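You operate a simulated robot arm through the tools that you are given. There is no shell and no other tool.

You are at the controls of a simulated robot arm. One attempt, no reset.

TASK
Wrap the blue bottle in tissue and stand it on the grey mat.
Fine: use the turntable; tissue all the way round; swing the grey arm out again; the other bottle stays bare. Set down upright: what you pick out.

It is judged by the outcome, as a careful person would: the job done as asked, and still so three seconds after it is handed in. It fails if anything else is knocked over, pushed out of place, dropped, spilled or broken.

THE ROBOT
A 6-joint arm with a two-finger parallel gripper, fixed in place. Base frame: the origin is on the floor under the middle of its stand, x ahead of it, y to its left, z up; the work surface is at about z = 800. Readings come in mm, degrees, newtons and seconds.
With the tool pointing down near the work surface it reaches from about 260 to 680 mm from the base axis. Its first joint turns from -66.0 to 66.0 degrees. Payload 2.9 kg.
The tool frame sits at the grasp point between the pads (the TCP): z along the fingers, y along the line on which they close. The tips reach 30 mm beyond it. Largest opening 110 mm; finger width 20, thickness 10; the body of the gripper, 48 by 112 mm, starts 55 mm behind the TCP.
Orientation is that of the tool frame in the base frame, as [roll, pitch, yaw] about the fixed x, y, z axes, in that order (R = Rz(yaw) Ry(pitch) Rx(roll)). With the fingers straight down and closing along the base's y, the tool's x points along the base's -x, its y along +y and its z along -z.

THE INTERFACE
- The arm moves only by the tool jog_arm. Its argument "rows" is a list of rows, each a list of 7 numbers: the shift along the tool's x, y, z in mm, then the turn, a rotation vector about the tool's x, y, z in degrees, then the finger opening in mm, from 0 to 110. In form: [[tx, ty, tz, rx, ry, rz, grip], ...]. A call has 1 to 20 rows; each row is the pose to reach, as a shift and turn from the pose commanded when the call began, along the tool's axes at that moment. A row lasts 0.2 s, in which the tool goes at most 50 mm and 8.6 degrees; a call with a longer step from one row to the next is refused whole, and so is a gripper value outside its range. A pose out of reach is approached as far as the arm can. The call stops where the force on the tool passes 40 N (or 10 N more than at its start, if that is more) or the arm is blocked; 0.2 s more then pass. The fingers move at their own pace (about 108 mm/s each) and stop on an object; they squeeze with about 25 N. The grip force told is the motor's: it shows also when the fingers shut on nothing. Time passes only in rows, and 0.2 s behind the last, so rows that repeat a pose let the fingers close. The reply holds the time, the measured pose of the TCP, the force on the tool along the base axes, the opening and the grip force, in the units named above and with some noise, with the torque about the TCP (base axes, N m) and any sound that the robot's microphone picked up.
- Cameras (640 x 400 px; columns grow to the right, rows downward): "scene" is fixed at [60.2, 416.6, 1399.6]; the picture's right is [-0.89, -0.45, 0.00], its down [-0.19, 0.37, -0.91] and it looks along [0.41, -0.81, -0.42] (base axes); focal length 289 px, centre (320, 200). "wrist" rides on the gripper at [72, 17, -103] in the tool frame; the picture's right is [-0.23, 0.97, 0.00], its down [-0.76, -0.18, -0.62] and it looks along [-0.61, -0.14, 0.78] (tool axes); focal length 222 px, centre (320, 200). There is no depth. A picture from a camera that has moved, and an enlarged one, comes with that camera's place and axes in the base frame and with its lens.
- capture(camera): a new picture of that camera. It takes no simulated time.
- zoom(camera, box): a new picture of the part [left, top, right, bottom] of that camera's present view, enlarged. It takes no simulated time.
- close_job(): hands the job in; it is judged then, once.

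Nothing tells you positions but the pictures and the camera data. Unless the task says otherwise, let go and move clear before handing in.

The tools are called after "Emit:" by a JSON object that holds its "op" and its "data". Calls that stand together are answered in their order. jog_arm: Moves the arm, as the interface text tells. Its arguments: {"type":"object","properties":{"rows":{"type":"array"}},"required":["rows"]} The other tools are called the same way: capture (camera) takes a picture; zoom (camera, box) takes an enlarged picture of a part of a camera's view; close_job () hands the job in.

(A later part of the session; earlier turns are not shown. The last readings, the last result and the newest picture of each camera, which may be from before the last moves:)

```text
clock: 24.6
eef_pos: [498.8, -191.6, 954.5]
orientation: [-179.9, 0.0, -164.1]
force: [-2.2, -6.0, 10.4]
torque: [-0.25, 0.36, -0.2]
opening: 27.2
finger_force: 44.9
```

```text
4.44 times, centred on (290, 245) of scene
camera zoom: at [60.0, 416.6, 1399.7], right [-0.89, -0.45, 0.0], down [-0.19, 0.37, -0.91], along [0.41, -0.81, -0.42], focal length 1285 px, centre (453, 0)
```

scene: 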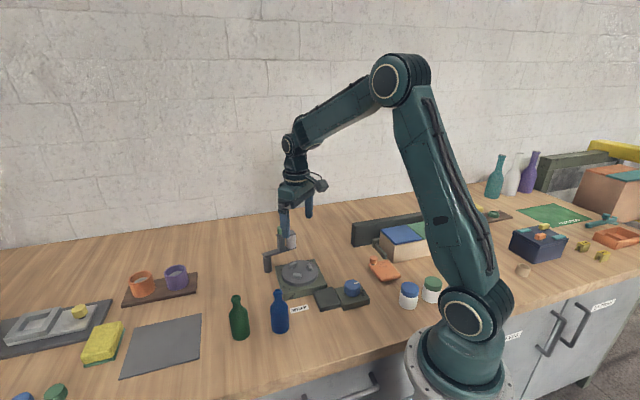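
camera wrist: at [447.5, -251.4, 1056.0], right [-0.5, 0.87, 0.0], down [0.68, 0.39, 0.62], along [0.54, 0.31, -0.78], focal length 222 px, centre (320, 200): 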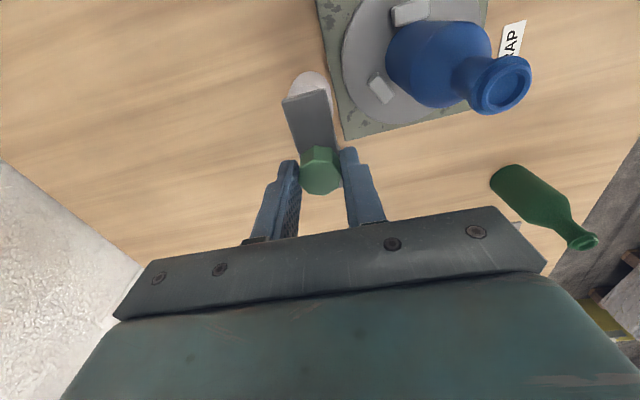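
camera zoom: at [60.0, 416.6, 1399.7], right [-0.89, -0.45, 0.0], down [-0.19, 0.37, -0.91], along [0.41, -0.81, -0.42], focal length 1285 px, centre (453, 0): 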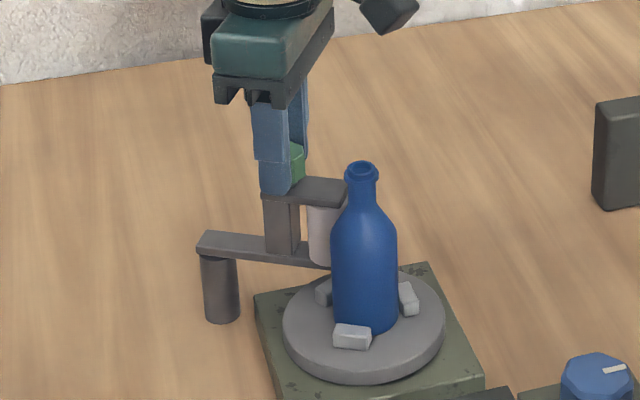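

Emit:
{"op": "jog_arm", "data": {"rows": [[-0.05, 1.9, 0, 0, 0, 2, 15], [-0.13, 3.8, 0, 0, 0, 4, 15], [-0.2, 4.8, 0, 0, 0, 5, 15], [-0.2, 4.8, 0, 0, 0, 5, 15], [-0.2, 4.8, 0, 0, 0, 5, 15]]}}

Emit:
{"op": "zoom", "data": {"camera": "wrist", "box": [260, 0, 540, 200]}}

Emit:
{"op": "zoom", "data": {"camera": "scene", "box": [260, 220, 330, 290]}}

```text
clock: 25.8
eef_pos: [498.1, -185.6, 953.1]
orientation: [-180.0, 0.2, -169.0]
force: [4.2, -6.1, 2.8]
torque: [-0.08, -0.67, -0.34]
opening: 27.1
finger_force: 45.1
```

```text
2.00 times, centred on (400, 100) of wrist
camera zoom: at [423.4, -183.6, 1055.9], right [0.04, 1.0, 0.0], down [0.78, -0.03, 0.62], along [0.62, -0.02, -0.78], focal length 444 px, centre (160, 400)
```

zoom: 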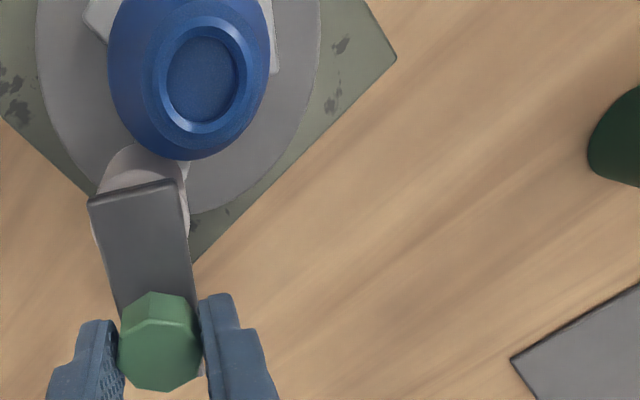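

```text
5.71 times, centred on (295, 255) of scene
camera zoom: at [60.3, 416.5, 1399.7], right [-0.89, -0.45, 0.0], down [-0.19, 0.37, -0.91], along [0.41, -0.81, -0.42], focal length 1652 px, centre (463, -114)
```

zoom: 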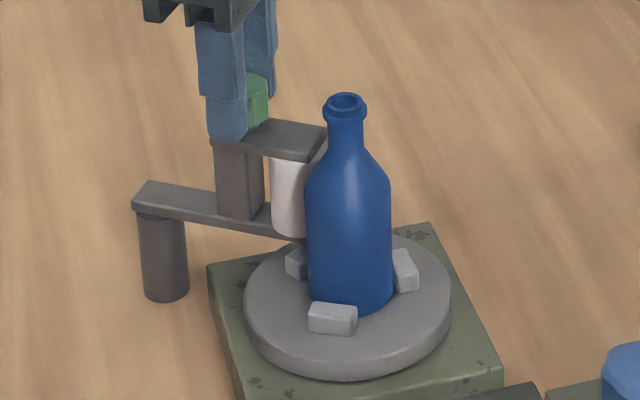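

Emit:
{"op": "jog_arm", "data": {"rows": [[-0.03, 1.4, 0, 0, 0, 1.5, 15], [-0.08, 2.9, 0, 0, 0, 3, 15], [-0.08, 2.9, 0, 0, 0, 3, 15], [-0.08, 2.9, 0, 0, 0, 3, 15]]}}

Emit:
{"op": "zoom", "data": {"camera": "wrist", "box": [260, 0, 540, 200]}}

Emit:
{"op": "zoom", "data": {"camera": "scene", "box": [260, 220, 330, 290]}}

```text
clock: 26.8
eef_pos: [498.3, -185.2, 955.3]
orientation: [-179.8, 0.2, -172.3]
force: [11.6, -29.5, -0.7]
torque: [-0.48, -0.03, -0.03]
opening: 27.0
finger_force: 45.1
```

```text
2.00 times, centred on (400, 100) of wrist
camera zoom: at [423.6, -178.6, 1055.7], right [0.1, 1.0, 0.0], down [0.78, -0.07, 0.63], along [0.62, -0.06, -0.78], focal length 444 px, centre (160, 400)
```

zoom: 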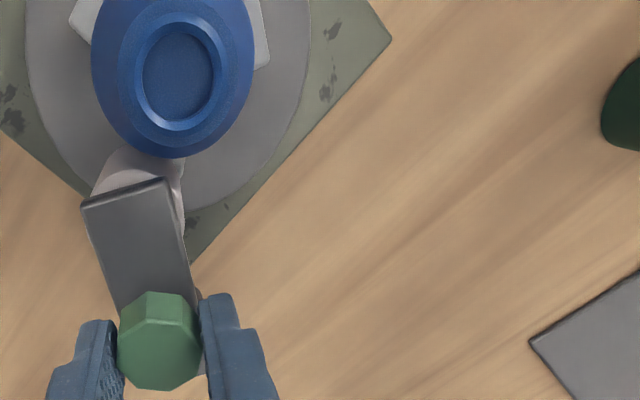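

```text
5.71 times, centred on (295, 255) of scene
camera zoom: at [60.6, 415.8, 1399.9], right [-0.89, -0.45, 0.0], down [-0.19, 0.38, -0.91], along [0.41, -0.81, -0.42], focal length 1652 px, centre (463, -114)
```

zoom: 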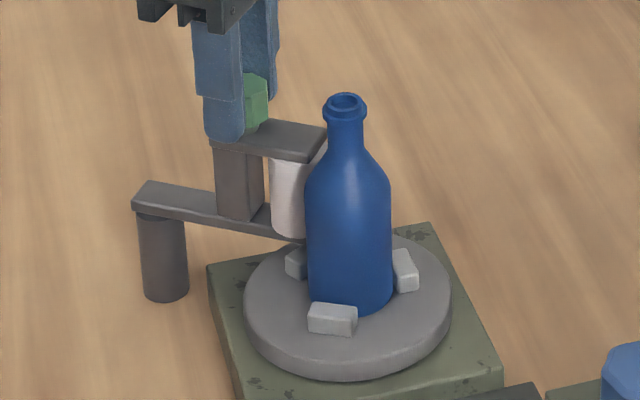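

The side force jumped to about 30 N while the bottle stayed put, so the arm has reached its inner stop with the roll against the bottle. I'll ease the command back to relieve the force, then open the fingers.

Emit:
{"op": "jog_arm", "data": {"rows": [[-0.03, -1.4, 0, 0, 0, -1.5, 15], [-0.08, -2.4, 0, 0, 0, -2.5, 15], [-0.08, -2.4, 0, 0, 0, -2.5, 15]]}}

Emit:
{"op": "zoom", "data": {"camera": "scene", "box": [260, 220, 330, 290]}}

```text
clock: 27.6
eef_pos: [497.6, -185.6, 953.0]
orientation: [179.8, -0.1, -169.5]
force: [1.1, -16.7, -0.8]
torque: [-0.43, -0.27, -0.14]
opening: 27.0
finger_force: 45.8
```

```text
5.71 times, centred on (295, 255) of scene
camera zoom: at [60.3, 416.2, 1399.8], right [-0.89, -0.45, 0.0], down [-0.19, 0.38, -0.91], along [0.41, -0.81, -0.42], focal length 1652 px, centre (463, -114)
```

zoom: 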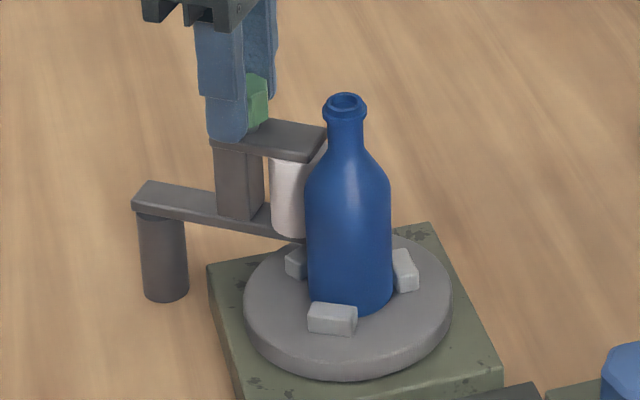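

Emit:
{"op": "jog_arm", "data": {"rows": [[0, -1, 0, 0, 0, -1, 15], [0, -1, 0, 0, 0, -1, 15], [0, -1, 0, 0, 0, -1, 34], [0, -1, 0, 0, 0, -1, 40], [0, -1, 0, 0, 0, -1, 44], [0, -1, 0, 0, 0, -1, 44]]}}

Emit:
{"op": "zoom", "data": {"camera": "scene", "box": [260, 220, 330, 290]}}

Emit:
{"op": "zoom", "data": {"camera": "wrist", "box": [240, 0, 420, 200]}}

```text
clock: 29.0
eef_pos: [498.0, -186.7, 954.3]
orientation: [180.0, 0.1, -168.5]
force: [-0.3, -1.3, -0.5]
torque: [-0.01, 0.02, -0.01]
opening: 44.2
finger_force: 0.1
```

```text
5.71 times, centred on (295, 255) of scene
camera zoom: at [60.2, 416.6, 1399.6], right [-0.89, -0.45, 0.0], down [-0.19, 0.37, -0.91], along [0.41, -0.81, -0.42], focal length 1652 px, centre (463, -114)
```

zoom: 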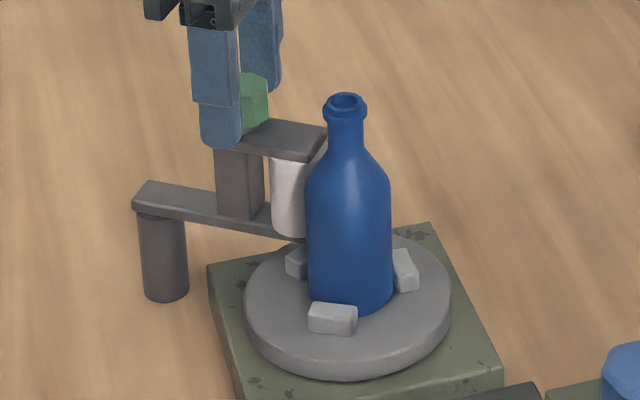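

```text
2.00 times, centred on (330, 100) of wrist
camera zoom: at [424.2, -185.1, 1056.8], right [0.03, 1.0, 0.0], down [0.78, -0.02, 0.62], along [0.62, -0.02, -0.78], focal length 444 px, centre (300, 400)
```

zoom: 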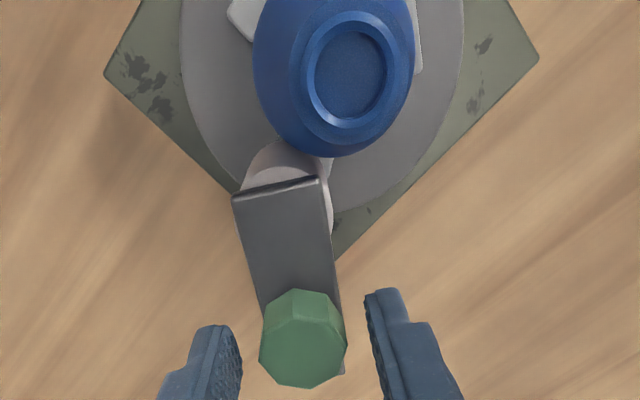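

The arm stays in with the roll resting against the bottle. I'll lift away and go over to the blue dial.

Emit:
{"op": "jog_arm", "data": {"rows": [[0, -2, -15, 0, 0, 0, 50], [0, -2, -45, 0, 0, 0, 60], [0, -2, -80, 0, 0, 4, 60], [0, -2, -95, 0, 0, 8, 60], [0, -2, -95, 0, 0, 11.5, 60], [0, -2, -95, 0, 0, 11.5, 60]]}}

Emit:
{"op": "zoom", "data": {"camera": "scene", "box": [250, 210, 390, 310]}}

```text
clock: 30.4
eef_pos: [498.6, -188.0, 1050.0]
orientation: [180.0, 0.0, 179.9]
force: [0.3, 0.0, 0.4]
torque: [0.02, 0.0, 0.01]
opening: 60.2
finger_force: 0.1
```

```text
4.00 times, centred on (320, 260) of scene
camera zoom: at [60.2, 416.6, 1399.6], right [-0.89, -0.45, 0.0], down [-0.19, 0.37, -0.91], along [0.41, -0.81, -0.42], focal length 1156 px, centre (320, -40)
```

zoom: 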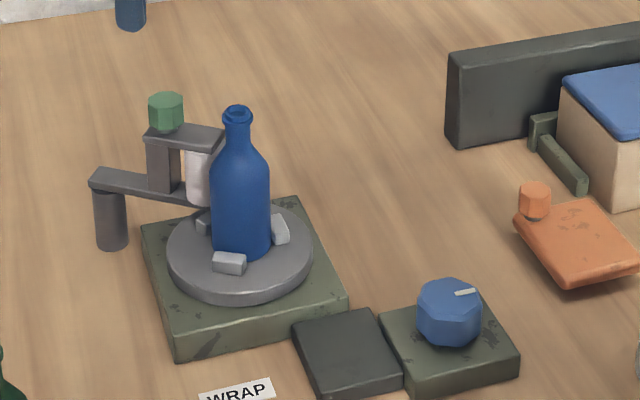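

Emit:
{"op": "jog_arm", "data": {"rows": [[35, 2, 0, 0, 0, 0, 60], [75, 5, 0, 0, 0, 0, 60], [115, 7, 0, 0, 0, 0, 60], [155, 10, 0, 0, 0, 0, 60], [195, 13, 0, 0, 0, 0, 60], [225, 15, 15, 0, 0, 0, 60], [233, 15, 50, 0, 0, 0, 60], [233, 15, 70, 0, 0, 0, 60], [233, 15, 70, 0, 0, 0, 60], [233, 15, 70, 0, 0, 0, 60]]}}

Emit:
{"op": "capture", "data": {"camera": "wrist"}}

Emit:
{"op": "zoom", "data": {"camera": "wrist", "box": [220, 20, 440, 180]}}

Emit:
{"op": "zoom", "data": {"camera": "scene", "box": [250, 210, 410, 330]}}

```text
clock: 32.6
eef_pos: [266.1, -174.3, 979.4]
orientation: [179.9, 0.0, -180.0]
force: [0.1, -0.7, -0.4]
torque: [0.0, 0.01, 0.0]
opening: 59.9
finger_force: 0.1
```

```text
taken
camera wrist: at [193.5, -158.0, 1082.1], right [0.23, 0.97, 0.0], down [0.76, -0.18, 0.62], along [0.61, -0.14, -0.78], focal length 222 px, centre (320, 200)
```

wrist: 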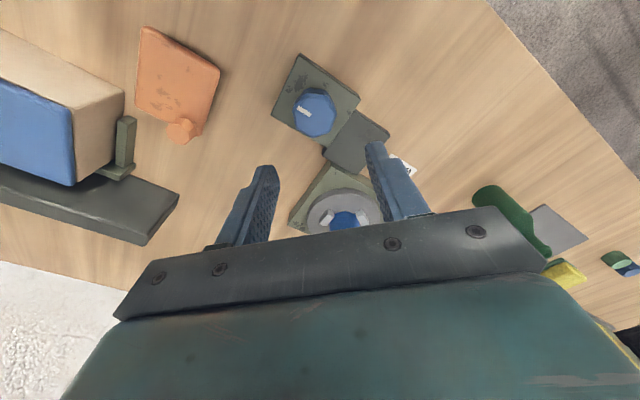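

```text
2.50 times, centred on (330, 100) of wrist
camera zoom: at [193.5, -158.0, 1082.1], right [0.23, 0.97, 0.0], down [0.76, -0.18, 0.62], along [0.61, -0.14, -0.78], focal length 555 px, centre (295, 450)
```

zoom: 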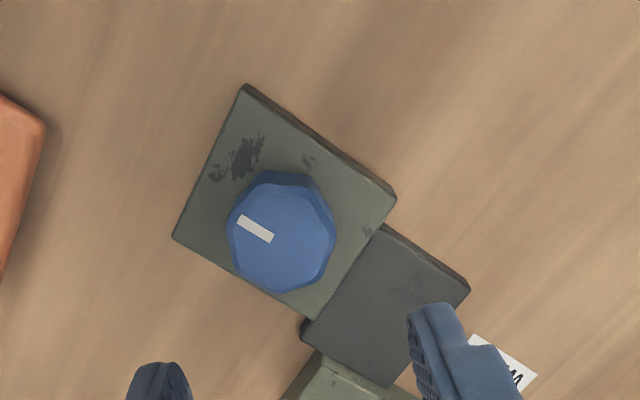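

```text
3.33 times, centred on (330, 270) of scene
camera zoom: at [60.2, 416.6, 1399.6], right [-0.89, -0.45, 0.0], down [-0.19, 0.37, -0.91], along [0.41, -0.81, -0.42], focal length 964 px, centre (287, -33)
```

zoom: 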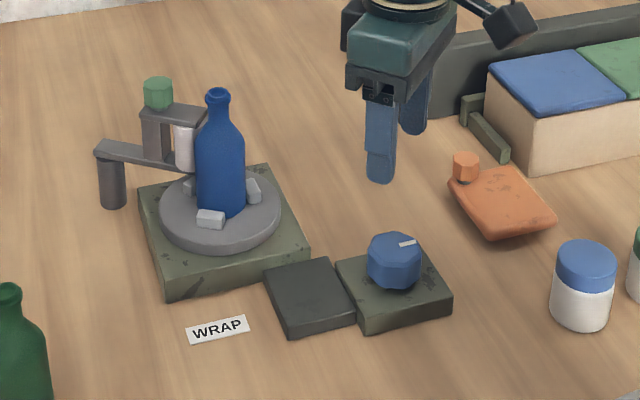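

The dial's top centre seems to be near (266, -180), about 45 mm across. I'll shift over it and descend partway to refine.

Emit:
{"op": "jog_arm", "data": {"rows": [[0, -2, 15, 0, 0, 0, 70], [0, -5, 35, 0, 0, 0, 80], [0, -5, 60, 0, 0, 0, 80], [0, -5, 70, 0, 0, 0, 80], [0, -5, 70, 0, 0, 0, 80]]}}

Emit:
{"op": "zoom", "data": {"camera": "wrist", "box": [220, 40, 440, 200]}}

Emit:
{"op": "zoom", "data": {"camera": "scene", "box": [300, 230, 400, 320]}}

```text
clock: 33.8
eef_pos: [266.1, -179.1, 909.0]
orientation: [-180.0, 0.1, 180.0]
force: [0.8, 0.1, -0.1]
torque: [0.0, 0.04, 0.0]
opening: 79.9
finger_force: 0.0
```

```text
2.50 times, centred on (330, 120) of wrist
camera zoom: at [193.8, -162.0, 1010.4], right [0.23, 0.97, 0.0], down [0.76, -0.18, 0.62], along [0.61, -0.14, -0.78], focal length 555 px, centre (295, 400)
```

zoom: 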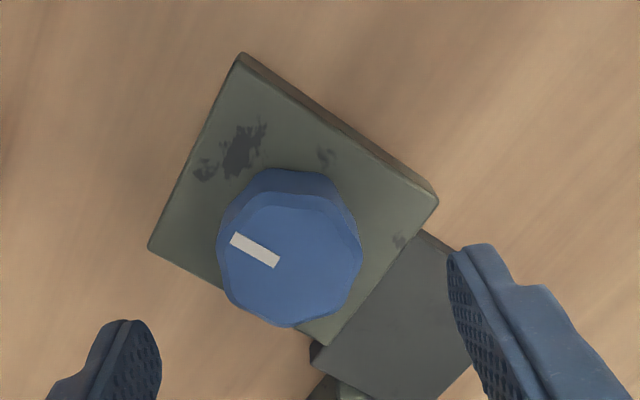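

```text
4.44 times, centred on (350, 275) of scene
camera zoom: at [60.3, 416.6, 1399.6], right [-0.89, -0.45, 0.0], down [-0.19, 0.37, -0.91], along [0.41, -0.81, -0.42], focal length 1285 px, centre (187, -133)
```

zoom: 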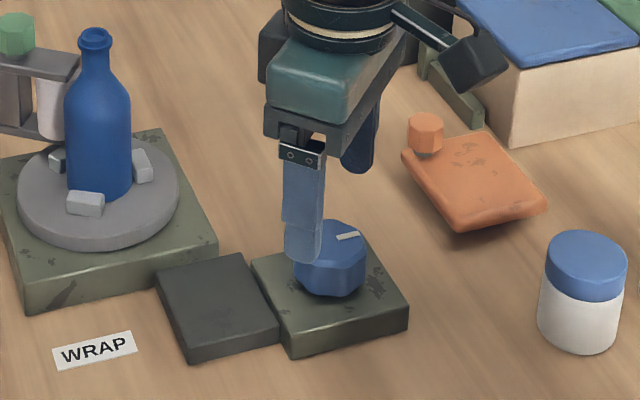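

The dial's top is at about (263.4, -179.4, 853.5) and 44 mm across. I'll descend around it and grip.

Emit:
{"op": "jog_arm", "data": {"rows": [[2.4, -0.4, 15, 0, 0, 0, 80], [2.4, -0.4, 35, 0, 0, 0, 80], [2.4, -0.4, 50, 0, 0, 0, 80], [2.4, -0.4, 51, 0, 0, 0, 80], [2.4, -0.4, 51, 0, 0, 0, 60], [2.4, -0.4, 51, 0, 0, 0, 50], [2.4, -0.4, 51, 0, 0, 0, 35], [2.4, -0.4, 51, 0, 0, 0, 35]]}}

Emit:
{"op": "zoom", "data": {"camera": "wrist", "box": [200, 60, 440, 230]}}

Emit:
{"op": "zoom", "data": {"camera": "scene", "box": [250, 220, 390, 320]}}

```text
clock: 35.6
eef_pos: [263.8, -179.5, 858.3]
orientation: [-179.8, 0.0, 179.9]
force: [-0.8, -15.3, -8.1]
torque: [0.05, 0.18, -0.06]
opening: 42.4
finger_force: 45.0
```

```text
2.35 times, centred on (320, 145) of wrist
camera zoom: at [190.9, -163.2, 960.6], right [0.23, 0.97, 0.0], down [0.76, -0.18, 0.62], along [0.61, -0.14, -0.78], focal length 523 px, centre (320, 329)
```

zoom: 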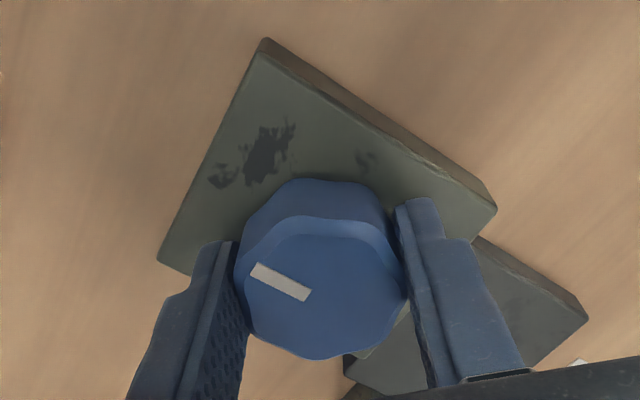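

```text
4.00 times, centred on (320, 270) of scene
camera zoom: at [60.3, 416.2, 1399.8], right [-0.89, -0.45, 0.0], down [-0.19, 0.38, -0.91], along [0.41, -0.81, -0.42], focal length 1156 px, centre (320, -80)
```

zoom: 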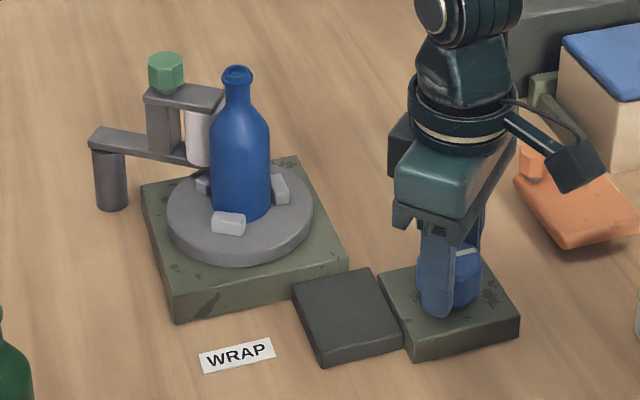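

The dial is held, with some side load from a small offset. I'll correct that by about 1 mm and try a small clockwise turn to see what it does.

Emit:
{"op": "jog_arm", "data": {"rows": [[0, -1.2, 0, 0, 0, 0, 35], [0, -1.2, 0, 0, 0, 5, 35], [0, -1.2, 0, 0, 0, 10, 35], [0, -1.2, 0, 0, 0, 15, 35], [0, -1.2, 0, 0, 0, 20, 35], [0, -1.2, 0, 0, 0, 20, 35]]}}

Emit:
{"op": "zoom", "data": {"camera": "wrist", "box": [200, 60, 440, 230]}}

Emit:
{"op": "zoom", "data": {"camera": "scene", "box": [250, 220, 390, 320]}}

```text
clock: 37.0
eef_pos: [262.6, -179.4, 858.0]
orientation: [179.9, -0.1, 159.9]
force: [-0.1, 2.7, 6.9]
torque: [-0.5, -0.02, 0.19]
opening: 43.4
finger_force: 45.2
```

```text
2.35 times, centred on (320, 145) of wrist
camera zoom: at [200.9, -139.4, 960.1], right [0.55, 0.84, 0.0], down [0.65, -0.43, 0.62], along [0.52, -0.34, -0.78], focal length 523 px, centre (320, 329)
```

zoom: 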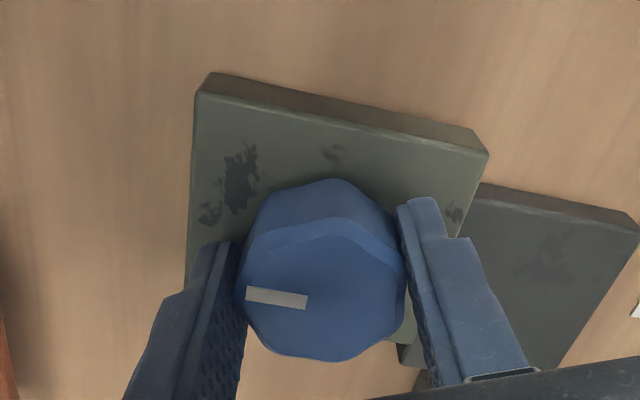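

```text
4.00 times, centred on (320, 270) of scene
camera zoom: at [60.2, 416.8, 1399.6], right [-0.89, -0.45, 0.0], down [-0.19, 0.37, -0.91], along [0.41, -0.81, -0.42], focal length 1156 px, centre (320, -80)
```

zoom: 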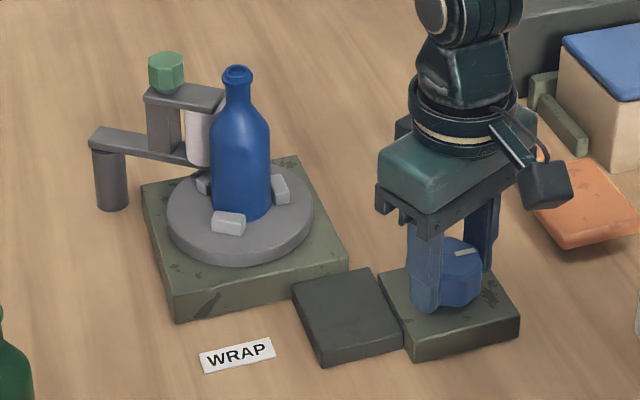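

The mark stayed put while the fingers slipped round, so the dial did not turn clockwise. I'll go back and try counter-clockwise.

Emit:
{"op": "jog_arm", "data": {"rows": [[0, 0, 0, 0, 0, -5, 35], [0, 0, 0, 0, 0, -10, 35], [0, 0, 0, 0, 0, -15, 35], [0, 0, 0, 0, 0, -20, 35], [0, 0, 0, 0, 0, -25, 35], [0, 0, 0, 0, 0, -30, 35], [0, 0, 0, 0, 0, -35, 35], [0, 0, 0, 0, 0, -35, 35]]}}

Emit:
{"op": "zoom", "data": {"camera": "wrist", "box": [200, 60, 440, 230]}}

Emit:
{"op": "zoom", "data": {"camera": "scene", "box": [250, 220, 390, 320]}}

```text
clock: 38.8
eef_pos: [263.0, -179.9, 857.9]
orientation: [180.0, -0.1, -164.9]
force: [-4.1, 5.6, 1.6]
torque: [-0.22, 0.86, 0.0]
opening: 43.4
finger_force: 45.4
```

```text
2.35 times, centred on (320, 145) of wrist
camera zoom: at [188.8, -183.7, 960.2], right [-0.03, 1.0, 0.0], down [0.78, 0.03, 0.62], along [0.62, 0.02, -0.78], focal length 523 px, centre (320, 329)
```

zoom: 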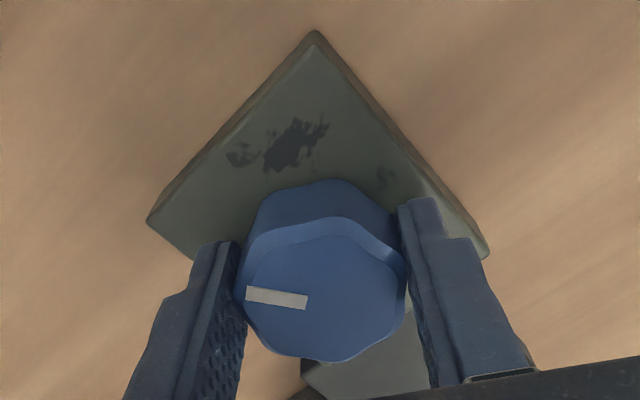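

```text
4.00 times, centred on (320, 270) of scene
camera zoom: at [60.2, 416.8, 1399.6], right [-0.89, -0.45, 0.0], down [-0.19, 0.37, -0.91], along [0.41, -0.81, -0.42], focal length 1156 px, centre (320, -80)
```

zoom: 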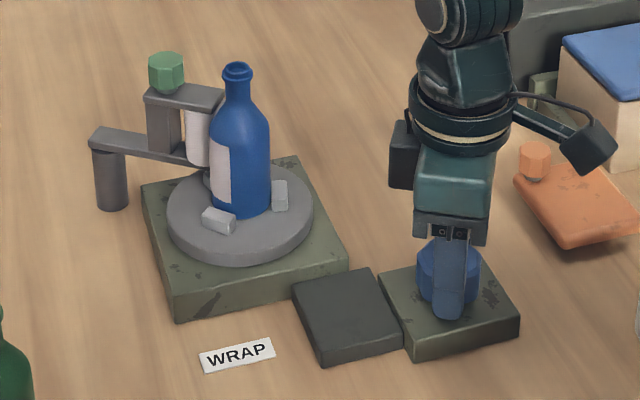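

Counter-clockwise works: the dial turned with the gripper, the platter moved, and tissue is being laid on the bottle. I'll continue in that direction.

Emit:
{"op": "jog_arm", "data": {"rows": [[0, 0, 0, 0, 0, -5, 35], [0, 0, 0, 0, 0, -10, 35], [0, 0, 0, 0, 0, -15, 35], [0, 0, 0, 0, 0, -20, 35], [0, 0, 0, 0, 0, -25, 35], [0, 0, 0, 0, 0, -30, 35], [0, 0, 0, 0, 0, -35, 35], [0, 0, 0, 0, 0, -40, 35], [0, 0, 0, 0, 0, -40, 35]]}}

Emit:
{"op": "zoom", "data": {"camera": "wrist", "box": [200, 60, 440, 230]}}

Emit:
{"op": "zoom", "data": {"camera": "scene", "box": [250, 220, 390, 320]}}

```text
clock: 40.8
eef_pos: [263.3, -183.3, 857.8]
orientation: [180.0, -0.2, -125.0]
force: [-11.6, -10.7, 5.5]
torque: [-0.29, 0.78, 0.02]
opening: 43.3
finger_force: 45.2
```

```text
2.35 times, centred on (320, 145) of wrist
camera zoom: at [208.7, -231.7, 960.2], right [-0.67, 0.74, 0.0], down [0.58, 0.52, 0.62], along [0.46, 0.41, -0.78], focal length 523 px, centre (320, 329)
```

zoom: 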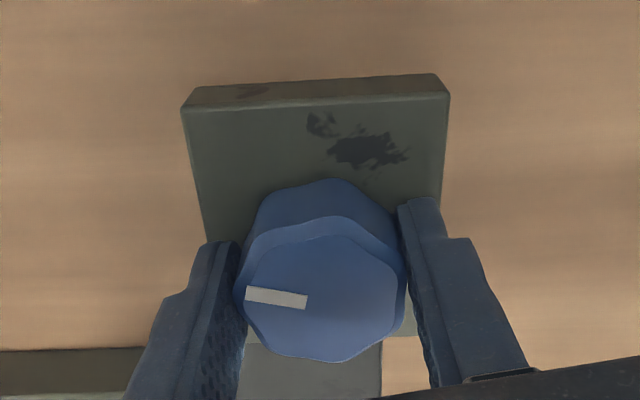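

```text
4.00 times, centred on (320, 270) of scene
camera zoom: at [59.9, 416.4, 1399.7], right [-0.89, -0.45, 0.0], down [-0.19, 0.38, -0.91], along [0.41, -0.81, -0.42], focal length 1156 px, centre (320, -80)
```

zoom: 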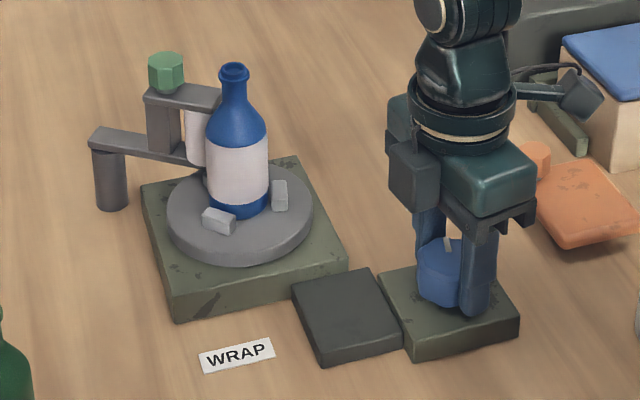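

The gearing looks like about 3:1, so the platter has turned about 225 degrees. I'll continue the turn with a slight correction to relieve the side load.

Emit:
{"op": "jog_arm", "data": {"rows": [[2, 0, 0, 0, 0, -4, 35], [2, 0, 0, 0, 0, -9, 35], [2, 0, 0, 0, 0, -14, 35], [2, 0, 0, 0, 0, -19, 35], [2, 0, 0, 0, 0, -24, 35], [2, 0, 0, 0, 0, -29, 35], [2, 0, 0, 0, 0, -34, 35], [2, 0, 0, 0, 0, -34, 35]]}}

Emit:
{"op": "zoom", "data": {"camera": "wrist", "box": [200, 60, 440, 230]}}

Emit:
{"op": "zoom", "data": {"camera": "scene", "box": [250, 220, 390, 320]}}

```text
clock: 42.6
eef_pos: [266.1, -182.3, 859.0]
orientation: [-179.9, -0.1, -90.9]
force: [22.7, -6.5, -26.5]
torque: [0.17, 0.55, -0.04]
opening: 43.5
finger_force: 45.3
```

```text
2.35 times, centred on (320, 145) of wrist
camera zoom: at [246.8, -254.6, 960.8], right [-0.97, 0.24, 0.0], down [0.19, 0.76, 0.62], along [0.15, 0.6, -0.78], focal length 523 px, centre (320, 329)
```

zoom: 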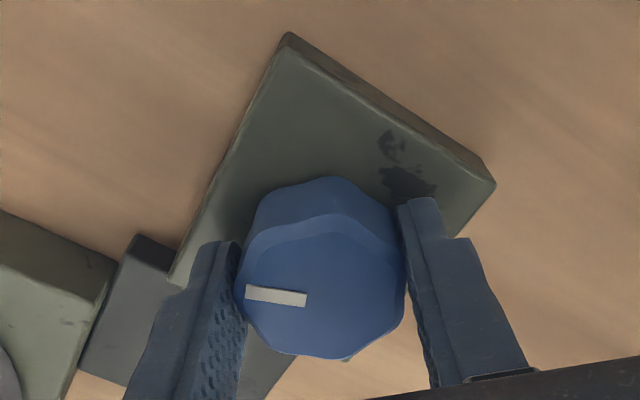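

```text
4.00 times, centred on (320, 270) of scene
camera zoom: at [61.0, 416.3, 1399.7], right [-0.89, -0.45, 0.0], down [-0.19, 0.38, -0.91], along [0.41, -0.81, -0.42], focal length 1156 px, centre (320, -80)
```

zoom: 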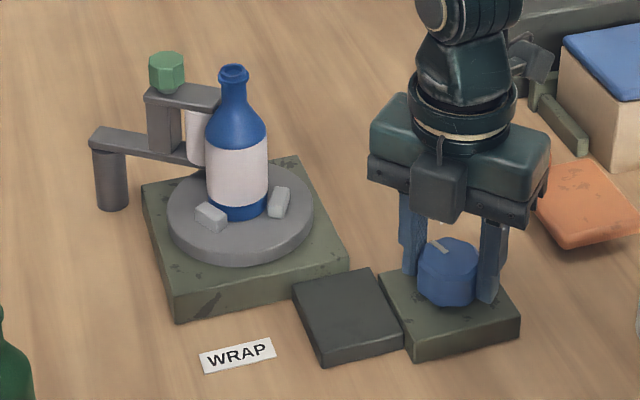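

The platter is at about 327 degrees. The grip has built up load, so I'll open, let it relax and check centring before finishing the turn.

Emit:
{"op": "jog_arm", "data": {"rows": [[0, 0, 0, 0, 0, 0, 46], [0, 0, 0, 0, 0, 0, 56], [0, 0, 0, 0, 0, 0, 64], [0, 0, 0, 0, 0, 0, 64], [0, 0, 0, 0, 0, 0, 64]]}}

Emit:
{"op": "zoom", "data": {"camera": "wrist", "box": [200, 60, 440, 230]}}

Emit:
{"op": "zoom", "data": {"camera": "scene", "box": [250, 220, 390, 320]}}

```text
clock: 43.8
eef_pos: [263.9, -181.1, 858.9]
orientation: [180.0, 0.0, -91.1]
force: [-0.2, 0.0, 0.3]
torque: [0.03, -0.01, -0.03]
opening: 64.0
finger_force: 0.0
```

```text
2.35 times, centred on (320, 145) of wrist
camera zoom: at [245.4, -253.9, 960.7], right [-0.97, 0.24, 0.0], down [0.19, 0.76, 0.62], along [0.15, 0.6, -0.78], focal length 523 px, centre (320, 329)
```

zoom: 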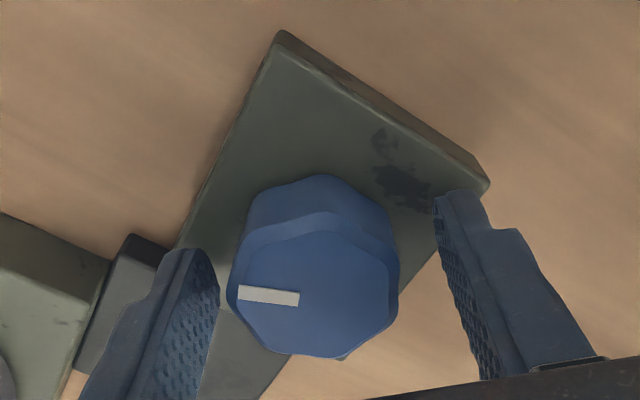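

```text
4.00 times, centred on (320, 270) of scene
camera zoom: at [60.2, 416.6, 1399.6], right [-0.89, -0.45, 0.0], down [-0.19, 0.37, -0.91], along [0.41, -0.81, -0.42], focal length 1156 px, centre (320, -80)
```

zoom: 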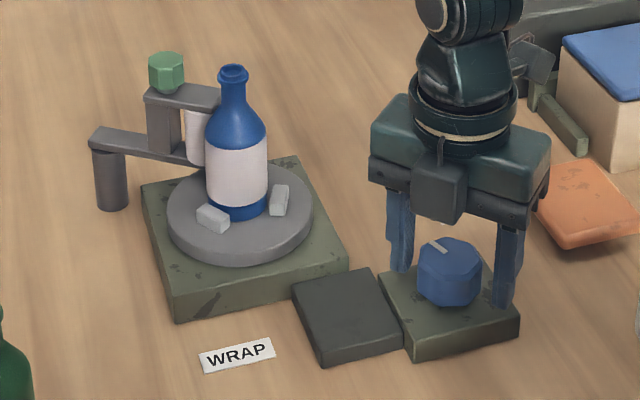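

Emit:
{"op": "jog_arm", "data": {"rows": [[0, -1.3, 0, 0, 0, 0, 60], [0, -1.3, 0, 0, 0, 0, 50], [0, -1.3, 0, 0, 0, 0, 40], [0, -1.3, 0, 0, 0, 0, 35], [0, -1.3, 0, 0, 0, 0, 35]]}}

```text
clock: 45.0
eef_pos: [265.1, -181.8, 858.0]
orientation: [180.0, 0.0, -91.0]
force: [2.0, 1.4, -3.1]
torque: [-0.02, 0.01, 0.01]
opening: 43.5
finger_force: 45.1
```

The grip is now nearly load-free. I'll turn on counter-clockwise past a full platter revolution.

Emit:
{"op": "jog_arm", "data": {"rows": [[0, 0, 0, 0, 0, -4, 35], [0, 0, 0, 0, 0, -8, 35], [0, 0, 0, 0, 0, -12, 35], [0, 0, 0, 0, 0, -16, 35], [0, 0, 0, 0, 0, -20, 35], [0, 0, 0, 0, 0, -24, 35], [0, 0, 0, 0, 0, -24, 35]]}}

Emit:
{"op": "zoom", "data": {"camera": "scene", "box": [250, 220, 390, 320]}}

Emit:
{"op": "capture", "data": {"camera": "wrist"}}

```text
clock: 46.6
eef_pos: [265.9, -184.0, 858.5]
orientation: [-179.8, -0.3, -67.0]
force: [21.0, 0.3, -2.4]
torque: [-0.06, 0.14, -0.7]
opening: 43.7
finger_force: 44.4
```

```text
4.00 times, centred on (320, 270) of scene
camera zoom: at [60.8, 416.6, 1399.6], right [-0.89, -0.45, 0.0], down [-0.19, 0.37, -0.91], along [0.41, -0.81, -0.42], focal length 1156 px, centre (320, -80)
```

zoom: 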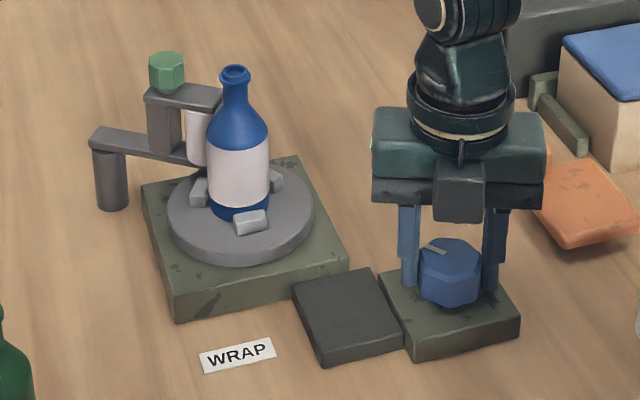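

```text
taken
camera wrist: at [278.7, -256.7, 960.2], right [-0.98, -0.17, 0.0], down [-0.14, 0.77, 0.62], along [-0.1, 0.61, -0.78], focal length 222 px, centre (320, 200)
```

wrist: 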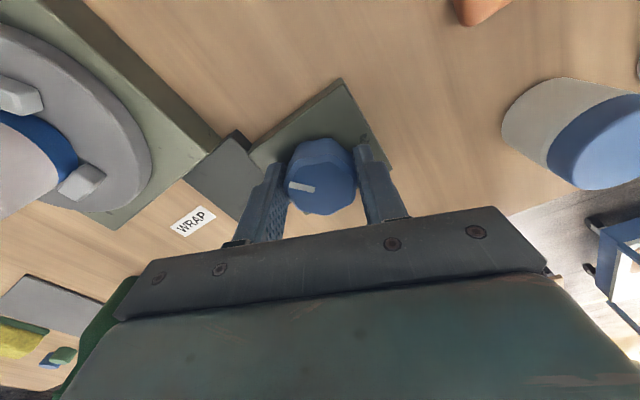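

The cleat pattern shows the platter has now turned about 397 degrees in total. I'll let go of the dial, rise, and inspect the wrap.

Emit:
{"op": "jog_arm", "data": {"rows": [[0, 0, 0, 0, 0, 0, 50], [0, 0, 0, 0, 0, 0, 62], [0, 0, 0, 0, 0, 0, 70], [0, 0, 0, 0, 0, 0, 70], [0, 0, -20, 0, 0, 0, 70], [0, 0, -60, 0, 0, 0, 70], [0, 0, -100, 0, 0, 0, 70], [0, 0, -140, 0, 0, 0, 70], [0, 0, -140, 0, 0, 0, 70]]}}

Emit:
{"op": "capture", "data": {"camera": "wrist"}}

Emit:
{"op": "zoom", "data": {"camera": "scene", "box": [250, 220, 390, 320]}}

```text
clock: 48.6
eef_pos: [263.7, -181.1, 999.7]
orientation: [-179.9, 0.1, -67.0]
force: [-0.4, 0.0, 0.3]
torque: [-0.02, -0.01, 0.0]
opening: 70.1
finger_force: 0.1
```

```text
taken
camera wrist: at [277.1, -255.2, 1102.1], right [-0.99, -0.17, 0.0], down [-0.13, 0.77, 0.62], along [-0.11, 0.61, -0.78], focal length 222 px, centre (320, 200)
```

wrist: 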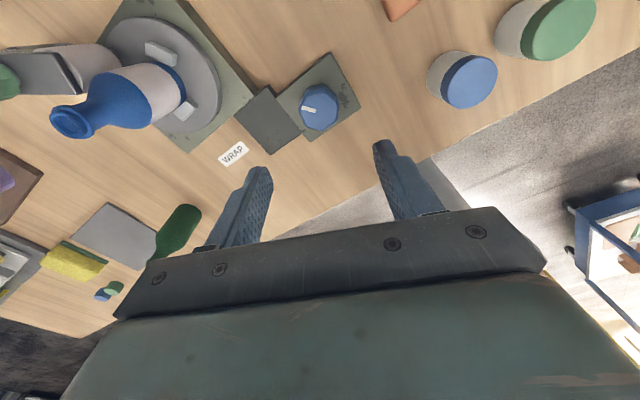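

```text
4.00 times, centred on (320, 270) of scene
camera zoom: at [60.2, 416.6, 1399.6], right [-0.89, -0.45, 0.0], down [-0.19, 0.37, -0.91], along [0.41, -0.81, -0.42], focal length 1156 px, centre (320, -80)
```

zoom: 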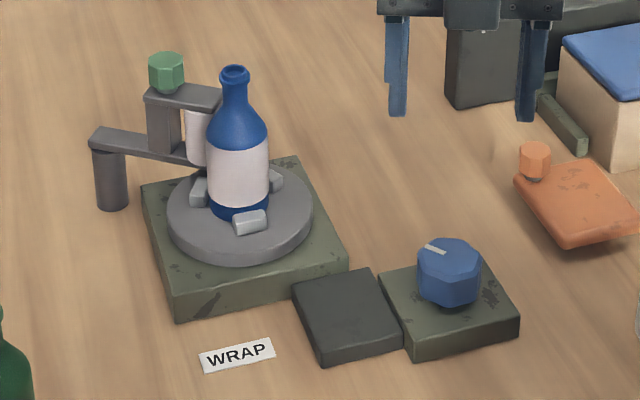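

Emit:
{"op": "zoom", "data": {"camera": "wrist", "box": [0, 20, 240, 170]}}

Emit:
{"op": "zoom", "data": {"camera": "scene", "box": [280, 230, 330, 280]}}

```text
2.67 times, centred on (120, 95) of wrist
camera zoom: at [277.1, -255.2, 1102.1], right [-0.99, -0.17, 0.0], down [-0.13, 0.77, 0.62], along [-0.11, 0.61, -0.78], focal length 592 px, centre (853, 480)
```

zoom: 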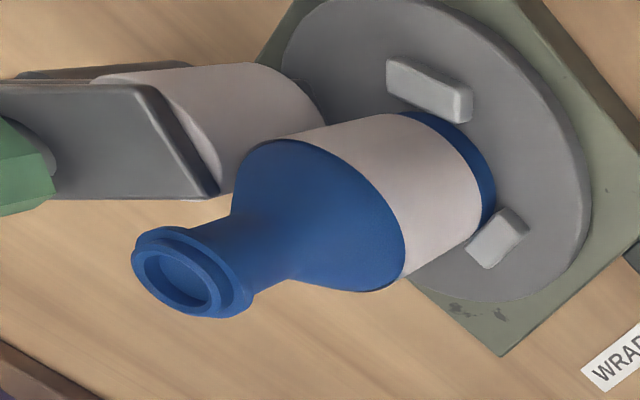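

```text
8.00 times, centred on (305, 255) of scene
camera zoom: at [60.2, 416.6, 1399.6], right [-0.89, -0.45, 0.0], down [-0.19, 0.37, -0.91], along [0.41, -0.81, -0.42], focal length 2313 px, centre (440, -240)
```

zoom: 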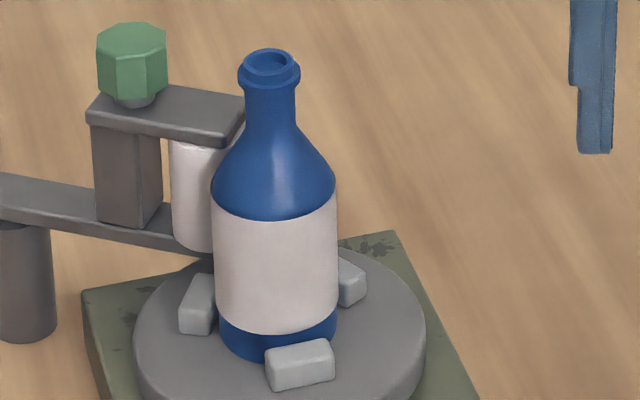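

The wrap looks complete on every visible side. Next I'll go back over the bottle, turning the gripper back, to the green knob so I can swing the arm out.

Emit:
{"op": "jog_arm", "data": {"rows": [[0, 0, -30, 0, 0, 0, 60], [0, 0, -55, 0, 0, 8, 60], [8, -18, -55, 0, 0, 16, 60], [17, -36, -55, 0, 0, 24, 60], [25, -54, -55, 0, 0, 32, 60], [34, -74, -55, 0, 0, 40, 60], [43, -94, -55, 0, 0, 48, 60], [52, -114, -55, 0, 0, 56, 60], [61, -134, -55, 0, 0, 64, 60], [70, -154, -55, 0, 0, 72, 60], [79, -174, -55, 0, 0, 80, 60], [88, -194, -55, 0, 0, 88, 60], [94, -207, -55, 0, 0, 95, 60], [96.8, -213.4, -55, 0, 0, 101.5, 60], [96.8, -213.4, -55, 0, 0, 101.5, 60], [96.8, -213.4, -55, 0, 0, 101.5, 60], [96.8, -213.4, -55, 0, 0, 101.5, 60]]}}

Emit:
{"op": "capture", "data": {"camera": "wrist"}}

Emit:
{"op": "zoom", "data": {"camera": "wrist", "box": [230, 40, 430, 200]}}

```text
clock: 52.2
eef_pos: [498.0, -187.1, 1053.3]
orientation: [-180.0, 0.1, -168.5]
force: [-0.6, 0.3, 1.0]
torque: [-0.04, -0.02, 0.02]
opening: 60.1
finger_force: 0.1
```

```text
taken
camera wrist: at [423.6, -185.3, 1154.9], right [0.03, 1.0, 0.0], down [0.78, -0.02, 0.62], along [0.62, -0.02, -0.78], focal length 222 px, centre (320, 200)
```

wrist: 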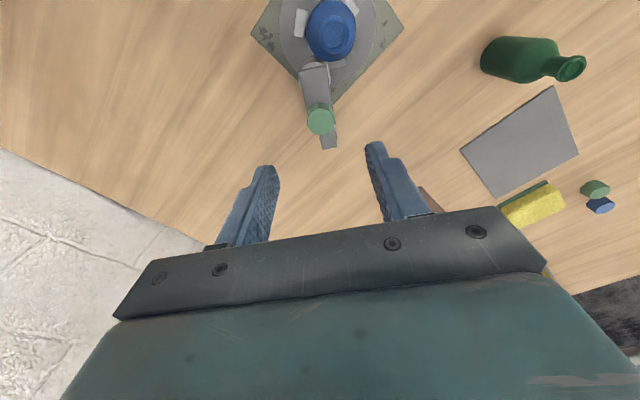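

```text
2.50 times, centred on (330, 120) of wrist
camera zoom: at [423.6, -185.3, 1154.9], right [0.03, 1.0, 0.0], down [0.78, -0.02, 0.62], along [0.62, -0.02, -0.78], focal length 555 px, centre (295, 400)
```

zoom: 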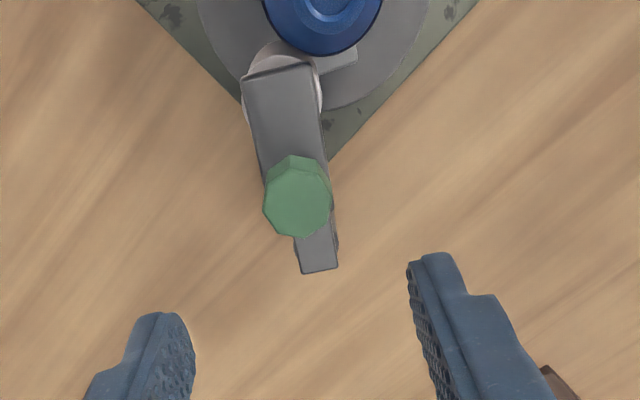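

Emit:
{"op": "jog_arm", "data": {"rows": [[0, 0.3, 30, 0, 0, 0, 60], [0, 0.3, 65, 0, 0, 0, 60], [0, 0.3, 90, 0, 0, 0, 60], [0, 0.3, 99, 0, 0, 0, 60], [0, 0.3, 99, 0, 0, 0, 60], [0, 0.3, 99, 0, 0, 0, 42], [0, 0.3, 99, 0, 0, 0, 30], [0, 0.3, 99, 0, 0, 0, 15], [0, 0.3, 99, 0, 0, 0, 15]]}}

Emit:
{"op": "zoom", "data": {"camera": "scene", "box": [250, 210, 340, 290]}}

Emit:
{"op": "zoom", "data": {"camera": "wrist", "box": [230, 40, 430, 200]}}

```text
clock: 54.2
eef_pos: [498.3, -187.9, 953.5]
orientation: [180.0, 0.0, -168.5]
force: [-0.2, 0.3, -1.5]
torque: [-0.02, 0.05, 0.01]
opening: 27.3
finger_force: 45.3
```

```text
5.00 times, centred on (295, 250) of scene
camera zoom: at [60.3, 416.6, 1399.6], right [-0.89, -0.45, 0.0], down [-0.19, 0.37, -0.91], along [0.41, -0.81, -0.42], focal length 1446 px, centre (445, -50)
```

zoom: 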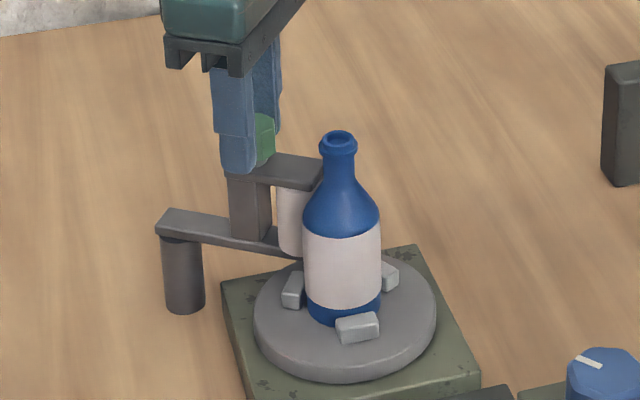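

```text
2.50 times, centred on (330, 120) of wrist
camera zoom: at [424.6, -184.8, 1056.0], right [0.03, 1.0, 0.0], down [0.78, -0.02, 0.62], along [0.62, -0.02, -0.78], focal length 555 px, centre (295, 400)
```

zoom: 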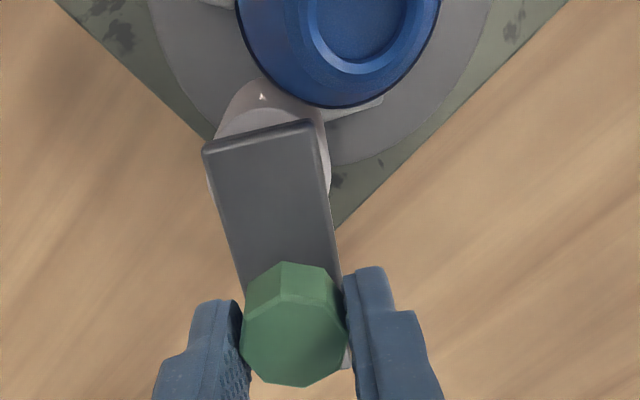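

The knob is gripped with almost no side load. I'll swing the arm outward along the same arc.

Emit:
{"op": "jog_arm", "data": {"rows": [[-0.1, -2.9, 0, 0, 0, -3, 15], [-0.3, -5.7, 0, 0, 0, -6, 15], [-0.7, -8.6, 0, 0, 0, -9, 15], [-1.2, -11.4, 0, 0, 0, -12, 15], [-1.9, -14.2, 0, 0, 0, -15, 15], [-2.7, -16.9, 0, 0, 0, -18, 15], [-3.6, -19.6, 0, 0, 0, -21, 15], [-4.7, -22.3, 0, 0, 0, -24, 15], [-4.7, -22.3, 0, 0, 0, -24, 15]]}}

Emit:
{"op": "zoom", "data": {"camera": "scene", "box": [250, 210, 340, 290]}}

Emit:
{"op": "zoom", "data": {"camera": "wrist", "box": [260, 0, 540, 200]}}

```text
clock: 56.2
eef_pos: [508.1, -208.1, 953.0]
orientation: [-179.9, 0.0, -144.4]
force: [3.3, 9.4, -2.9]
torque: [0.29, -0.15, 0.27]
opening: 26.9
finger_force: 45.0
```

```text
5.00 times, centred on (295, 250) of scene
camera zoom: at [60.4, 416.9, 1399.6], right [-0.89, -0.45, 0.0], down [-0.19, 0.37, -0.91], along [0.41, -0.81, -0.42], focal length 1446 px, centre (445, -50)
```

zoom: 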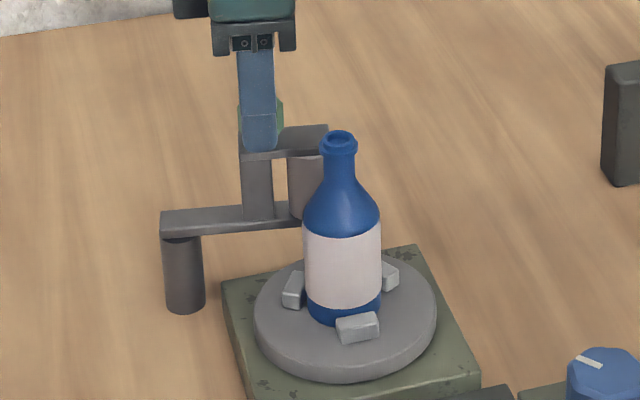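

```text
2.00 times, centred on (400, 100) of wrist
camera zoom: at [439.0, -236.7, 1056.0], right [-0.38, 0.92, 0.0], down [0.72, 0.3, 0.62], along [0.58, 0.24, -0.78], focal length 444 px, centre (160, 400)
```

zoom: 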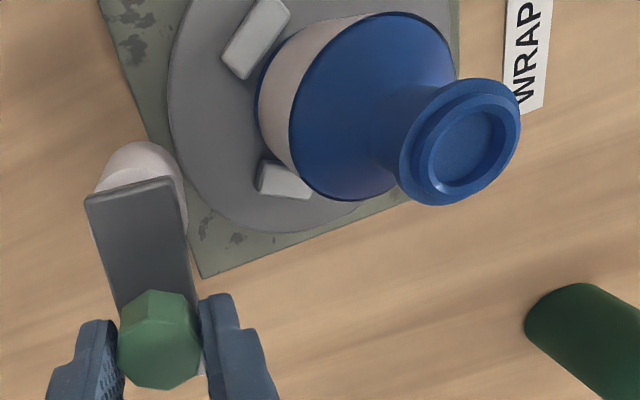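

Emit:
{"op": "jog_arm", "data": {"rows": [[-0.1, -2.9, 0, 0, 0, -3, 15], [-0.3, -5.7, 0, 0, 0, -6, 15], [-0.7, -8.6, 0, 0, 0, -9, 15], [-1.2, -11.4, 0, 0, 0, -12, 15], [-1.9, -14.2, 0, 0, 0, -15, 15], [-2.7, -16.9, 0, 0, 0, -18, 15], [-3.6, -19.6, 0, 0, 0, -21, 15], [-4.1, -21, 0, 0, 0, -22.5, 15], [-4.1, -21, 0, 0, 0, -22.5, 15]]}}

Emit:
{"op": "zoom", "data": {"camera": "scene", "box": [250, 210, 340, 290]}}

Emit:
{"op": "capture", "data": {"camera": "wrist"}}

```text
clock: 58.2
eef_pos: [521.4, -223.4, 953.1]
orientation: [179.8, 0.0, -122.0]
force: [-2.3, 14.6, -9.5]
torque: [0.33, -0.05, 0.01]
opening: 27.0
finger_force: 44.7
```

```text
5.00 times, centred on (295, 250) of scene
camera zoom: at [60.3, 416.9, 1399.5], right [-0.89, -0.45, 0.0], down [-0.19, 0.37, -0.91], along [0.41, -0.81, -0.42], focal length 1446 px, centre (445, -50)
```

zoom: 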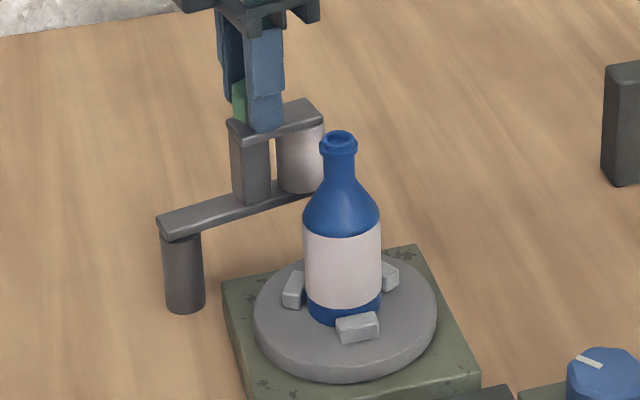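

```text
taken
camera wrist: at [469.7, -275.6, 1056.3], right [-0.71, 0.71, 0.0], down [0.56, 0.55, 0.62], along [0.44, 0.44, -0.78], focal length 222 px, centre (320, 200)
```

wrist: 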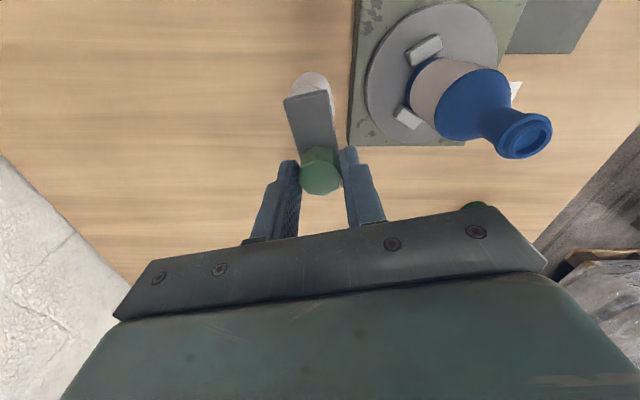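

The arm is back at its original outward position. I'll release it and rise, then look at the bottle's side that faced the roll.

Emit:
{"op": "jog_arm", "data": {"rows": [[0, 0, 0, 0, 0, 0, 30], [0, 0, 0, 0, 0, 0, 40], [0, 0, 0, 0, 0, 0, 54], [0, 0, 0, 0, 0, 0, 60], [0, 0, -15, 0, 0, 0, 60], [0, 0, -45, 0, 0, 0, 60], [0, 0, -80, 0, 0, 0, 60], [0, 0, -100, 0, 0, 0, 60], [0, 0, -100, 0, 0, 0, 60]]}}

Emit:
{"op": "zoom", "data": {"camera": "scene", "box": [240, 200, 340, 290]}}

Emit:
{"op": "capture", "data": {"camera": "wrist"}}

```text
clock: 60.2
eef_pos: [523.0, -221.7, 1055.1]
orientation: [-179.9, 0.0, -122.0]
force: [0.2, -0.2, -0.7]
torque: [0.0, -0.01, 0.03]
opening: 60.0
finger_force: 0.0
```

```text
4.44 times, centred on (290, 245) of scene
camera zoom: at [60.2, 416.6, 1399.6], right [-0.89, -0.45, 0.0], down [-0.19, 0.37, -0.91], along [0.41, -0.81, -0.42], focal length 1285 px, centre (453, 0)
```

zoom: 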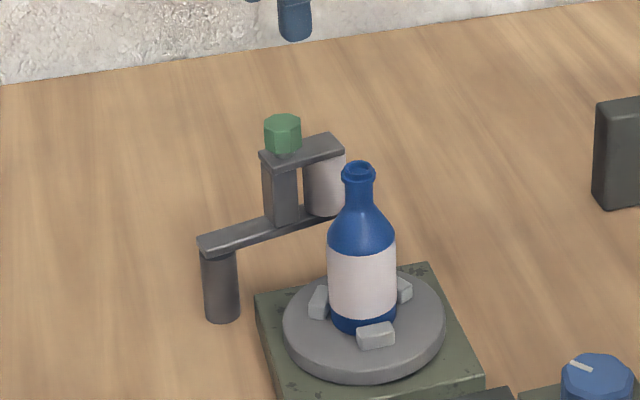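

```text
taken
camera wrist: at [469.5, -275.0, 1156.9], right [-0.71, 0.71, 0.0], down [0.55, 0.55, 0.62], along [0.44, 0.44, -0.78], focal length 222 px, centre (320, 200)
```

wrist: 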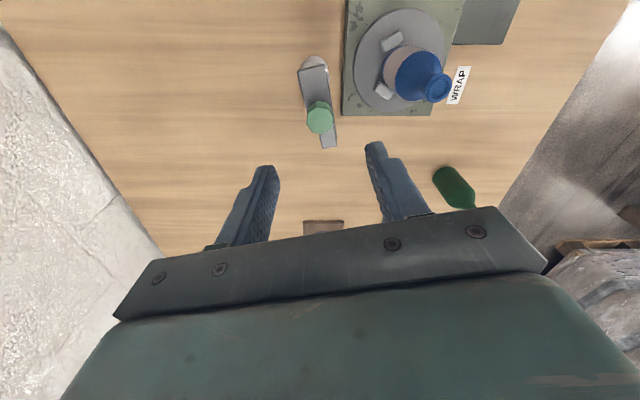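

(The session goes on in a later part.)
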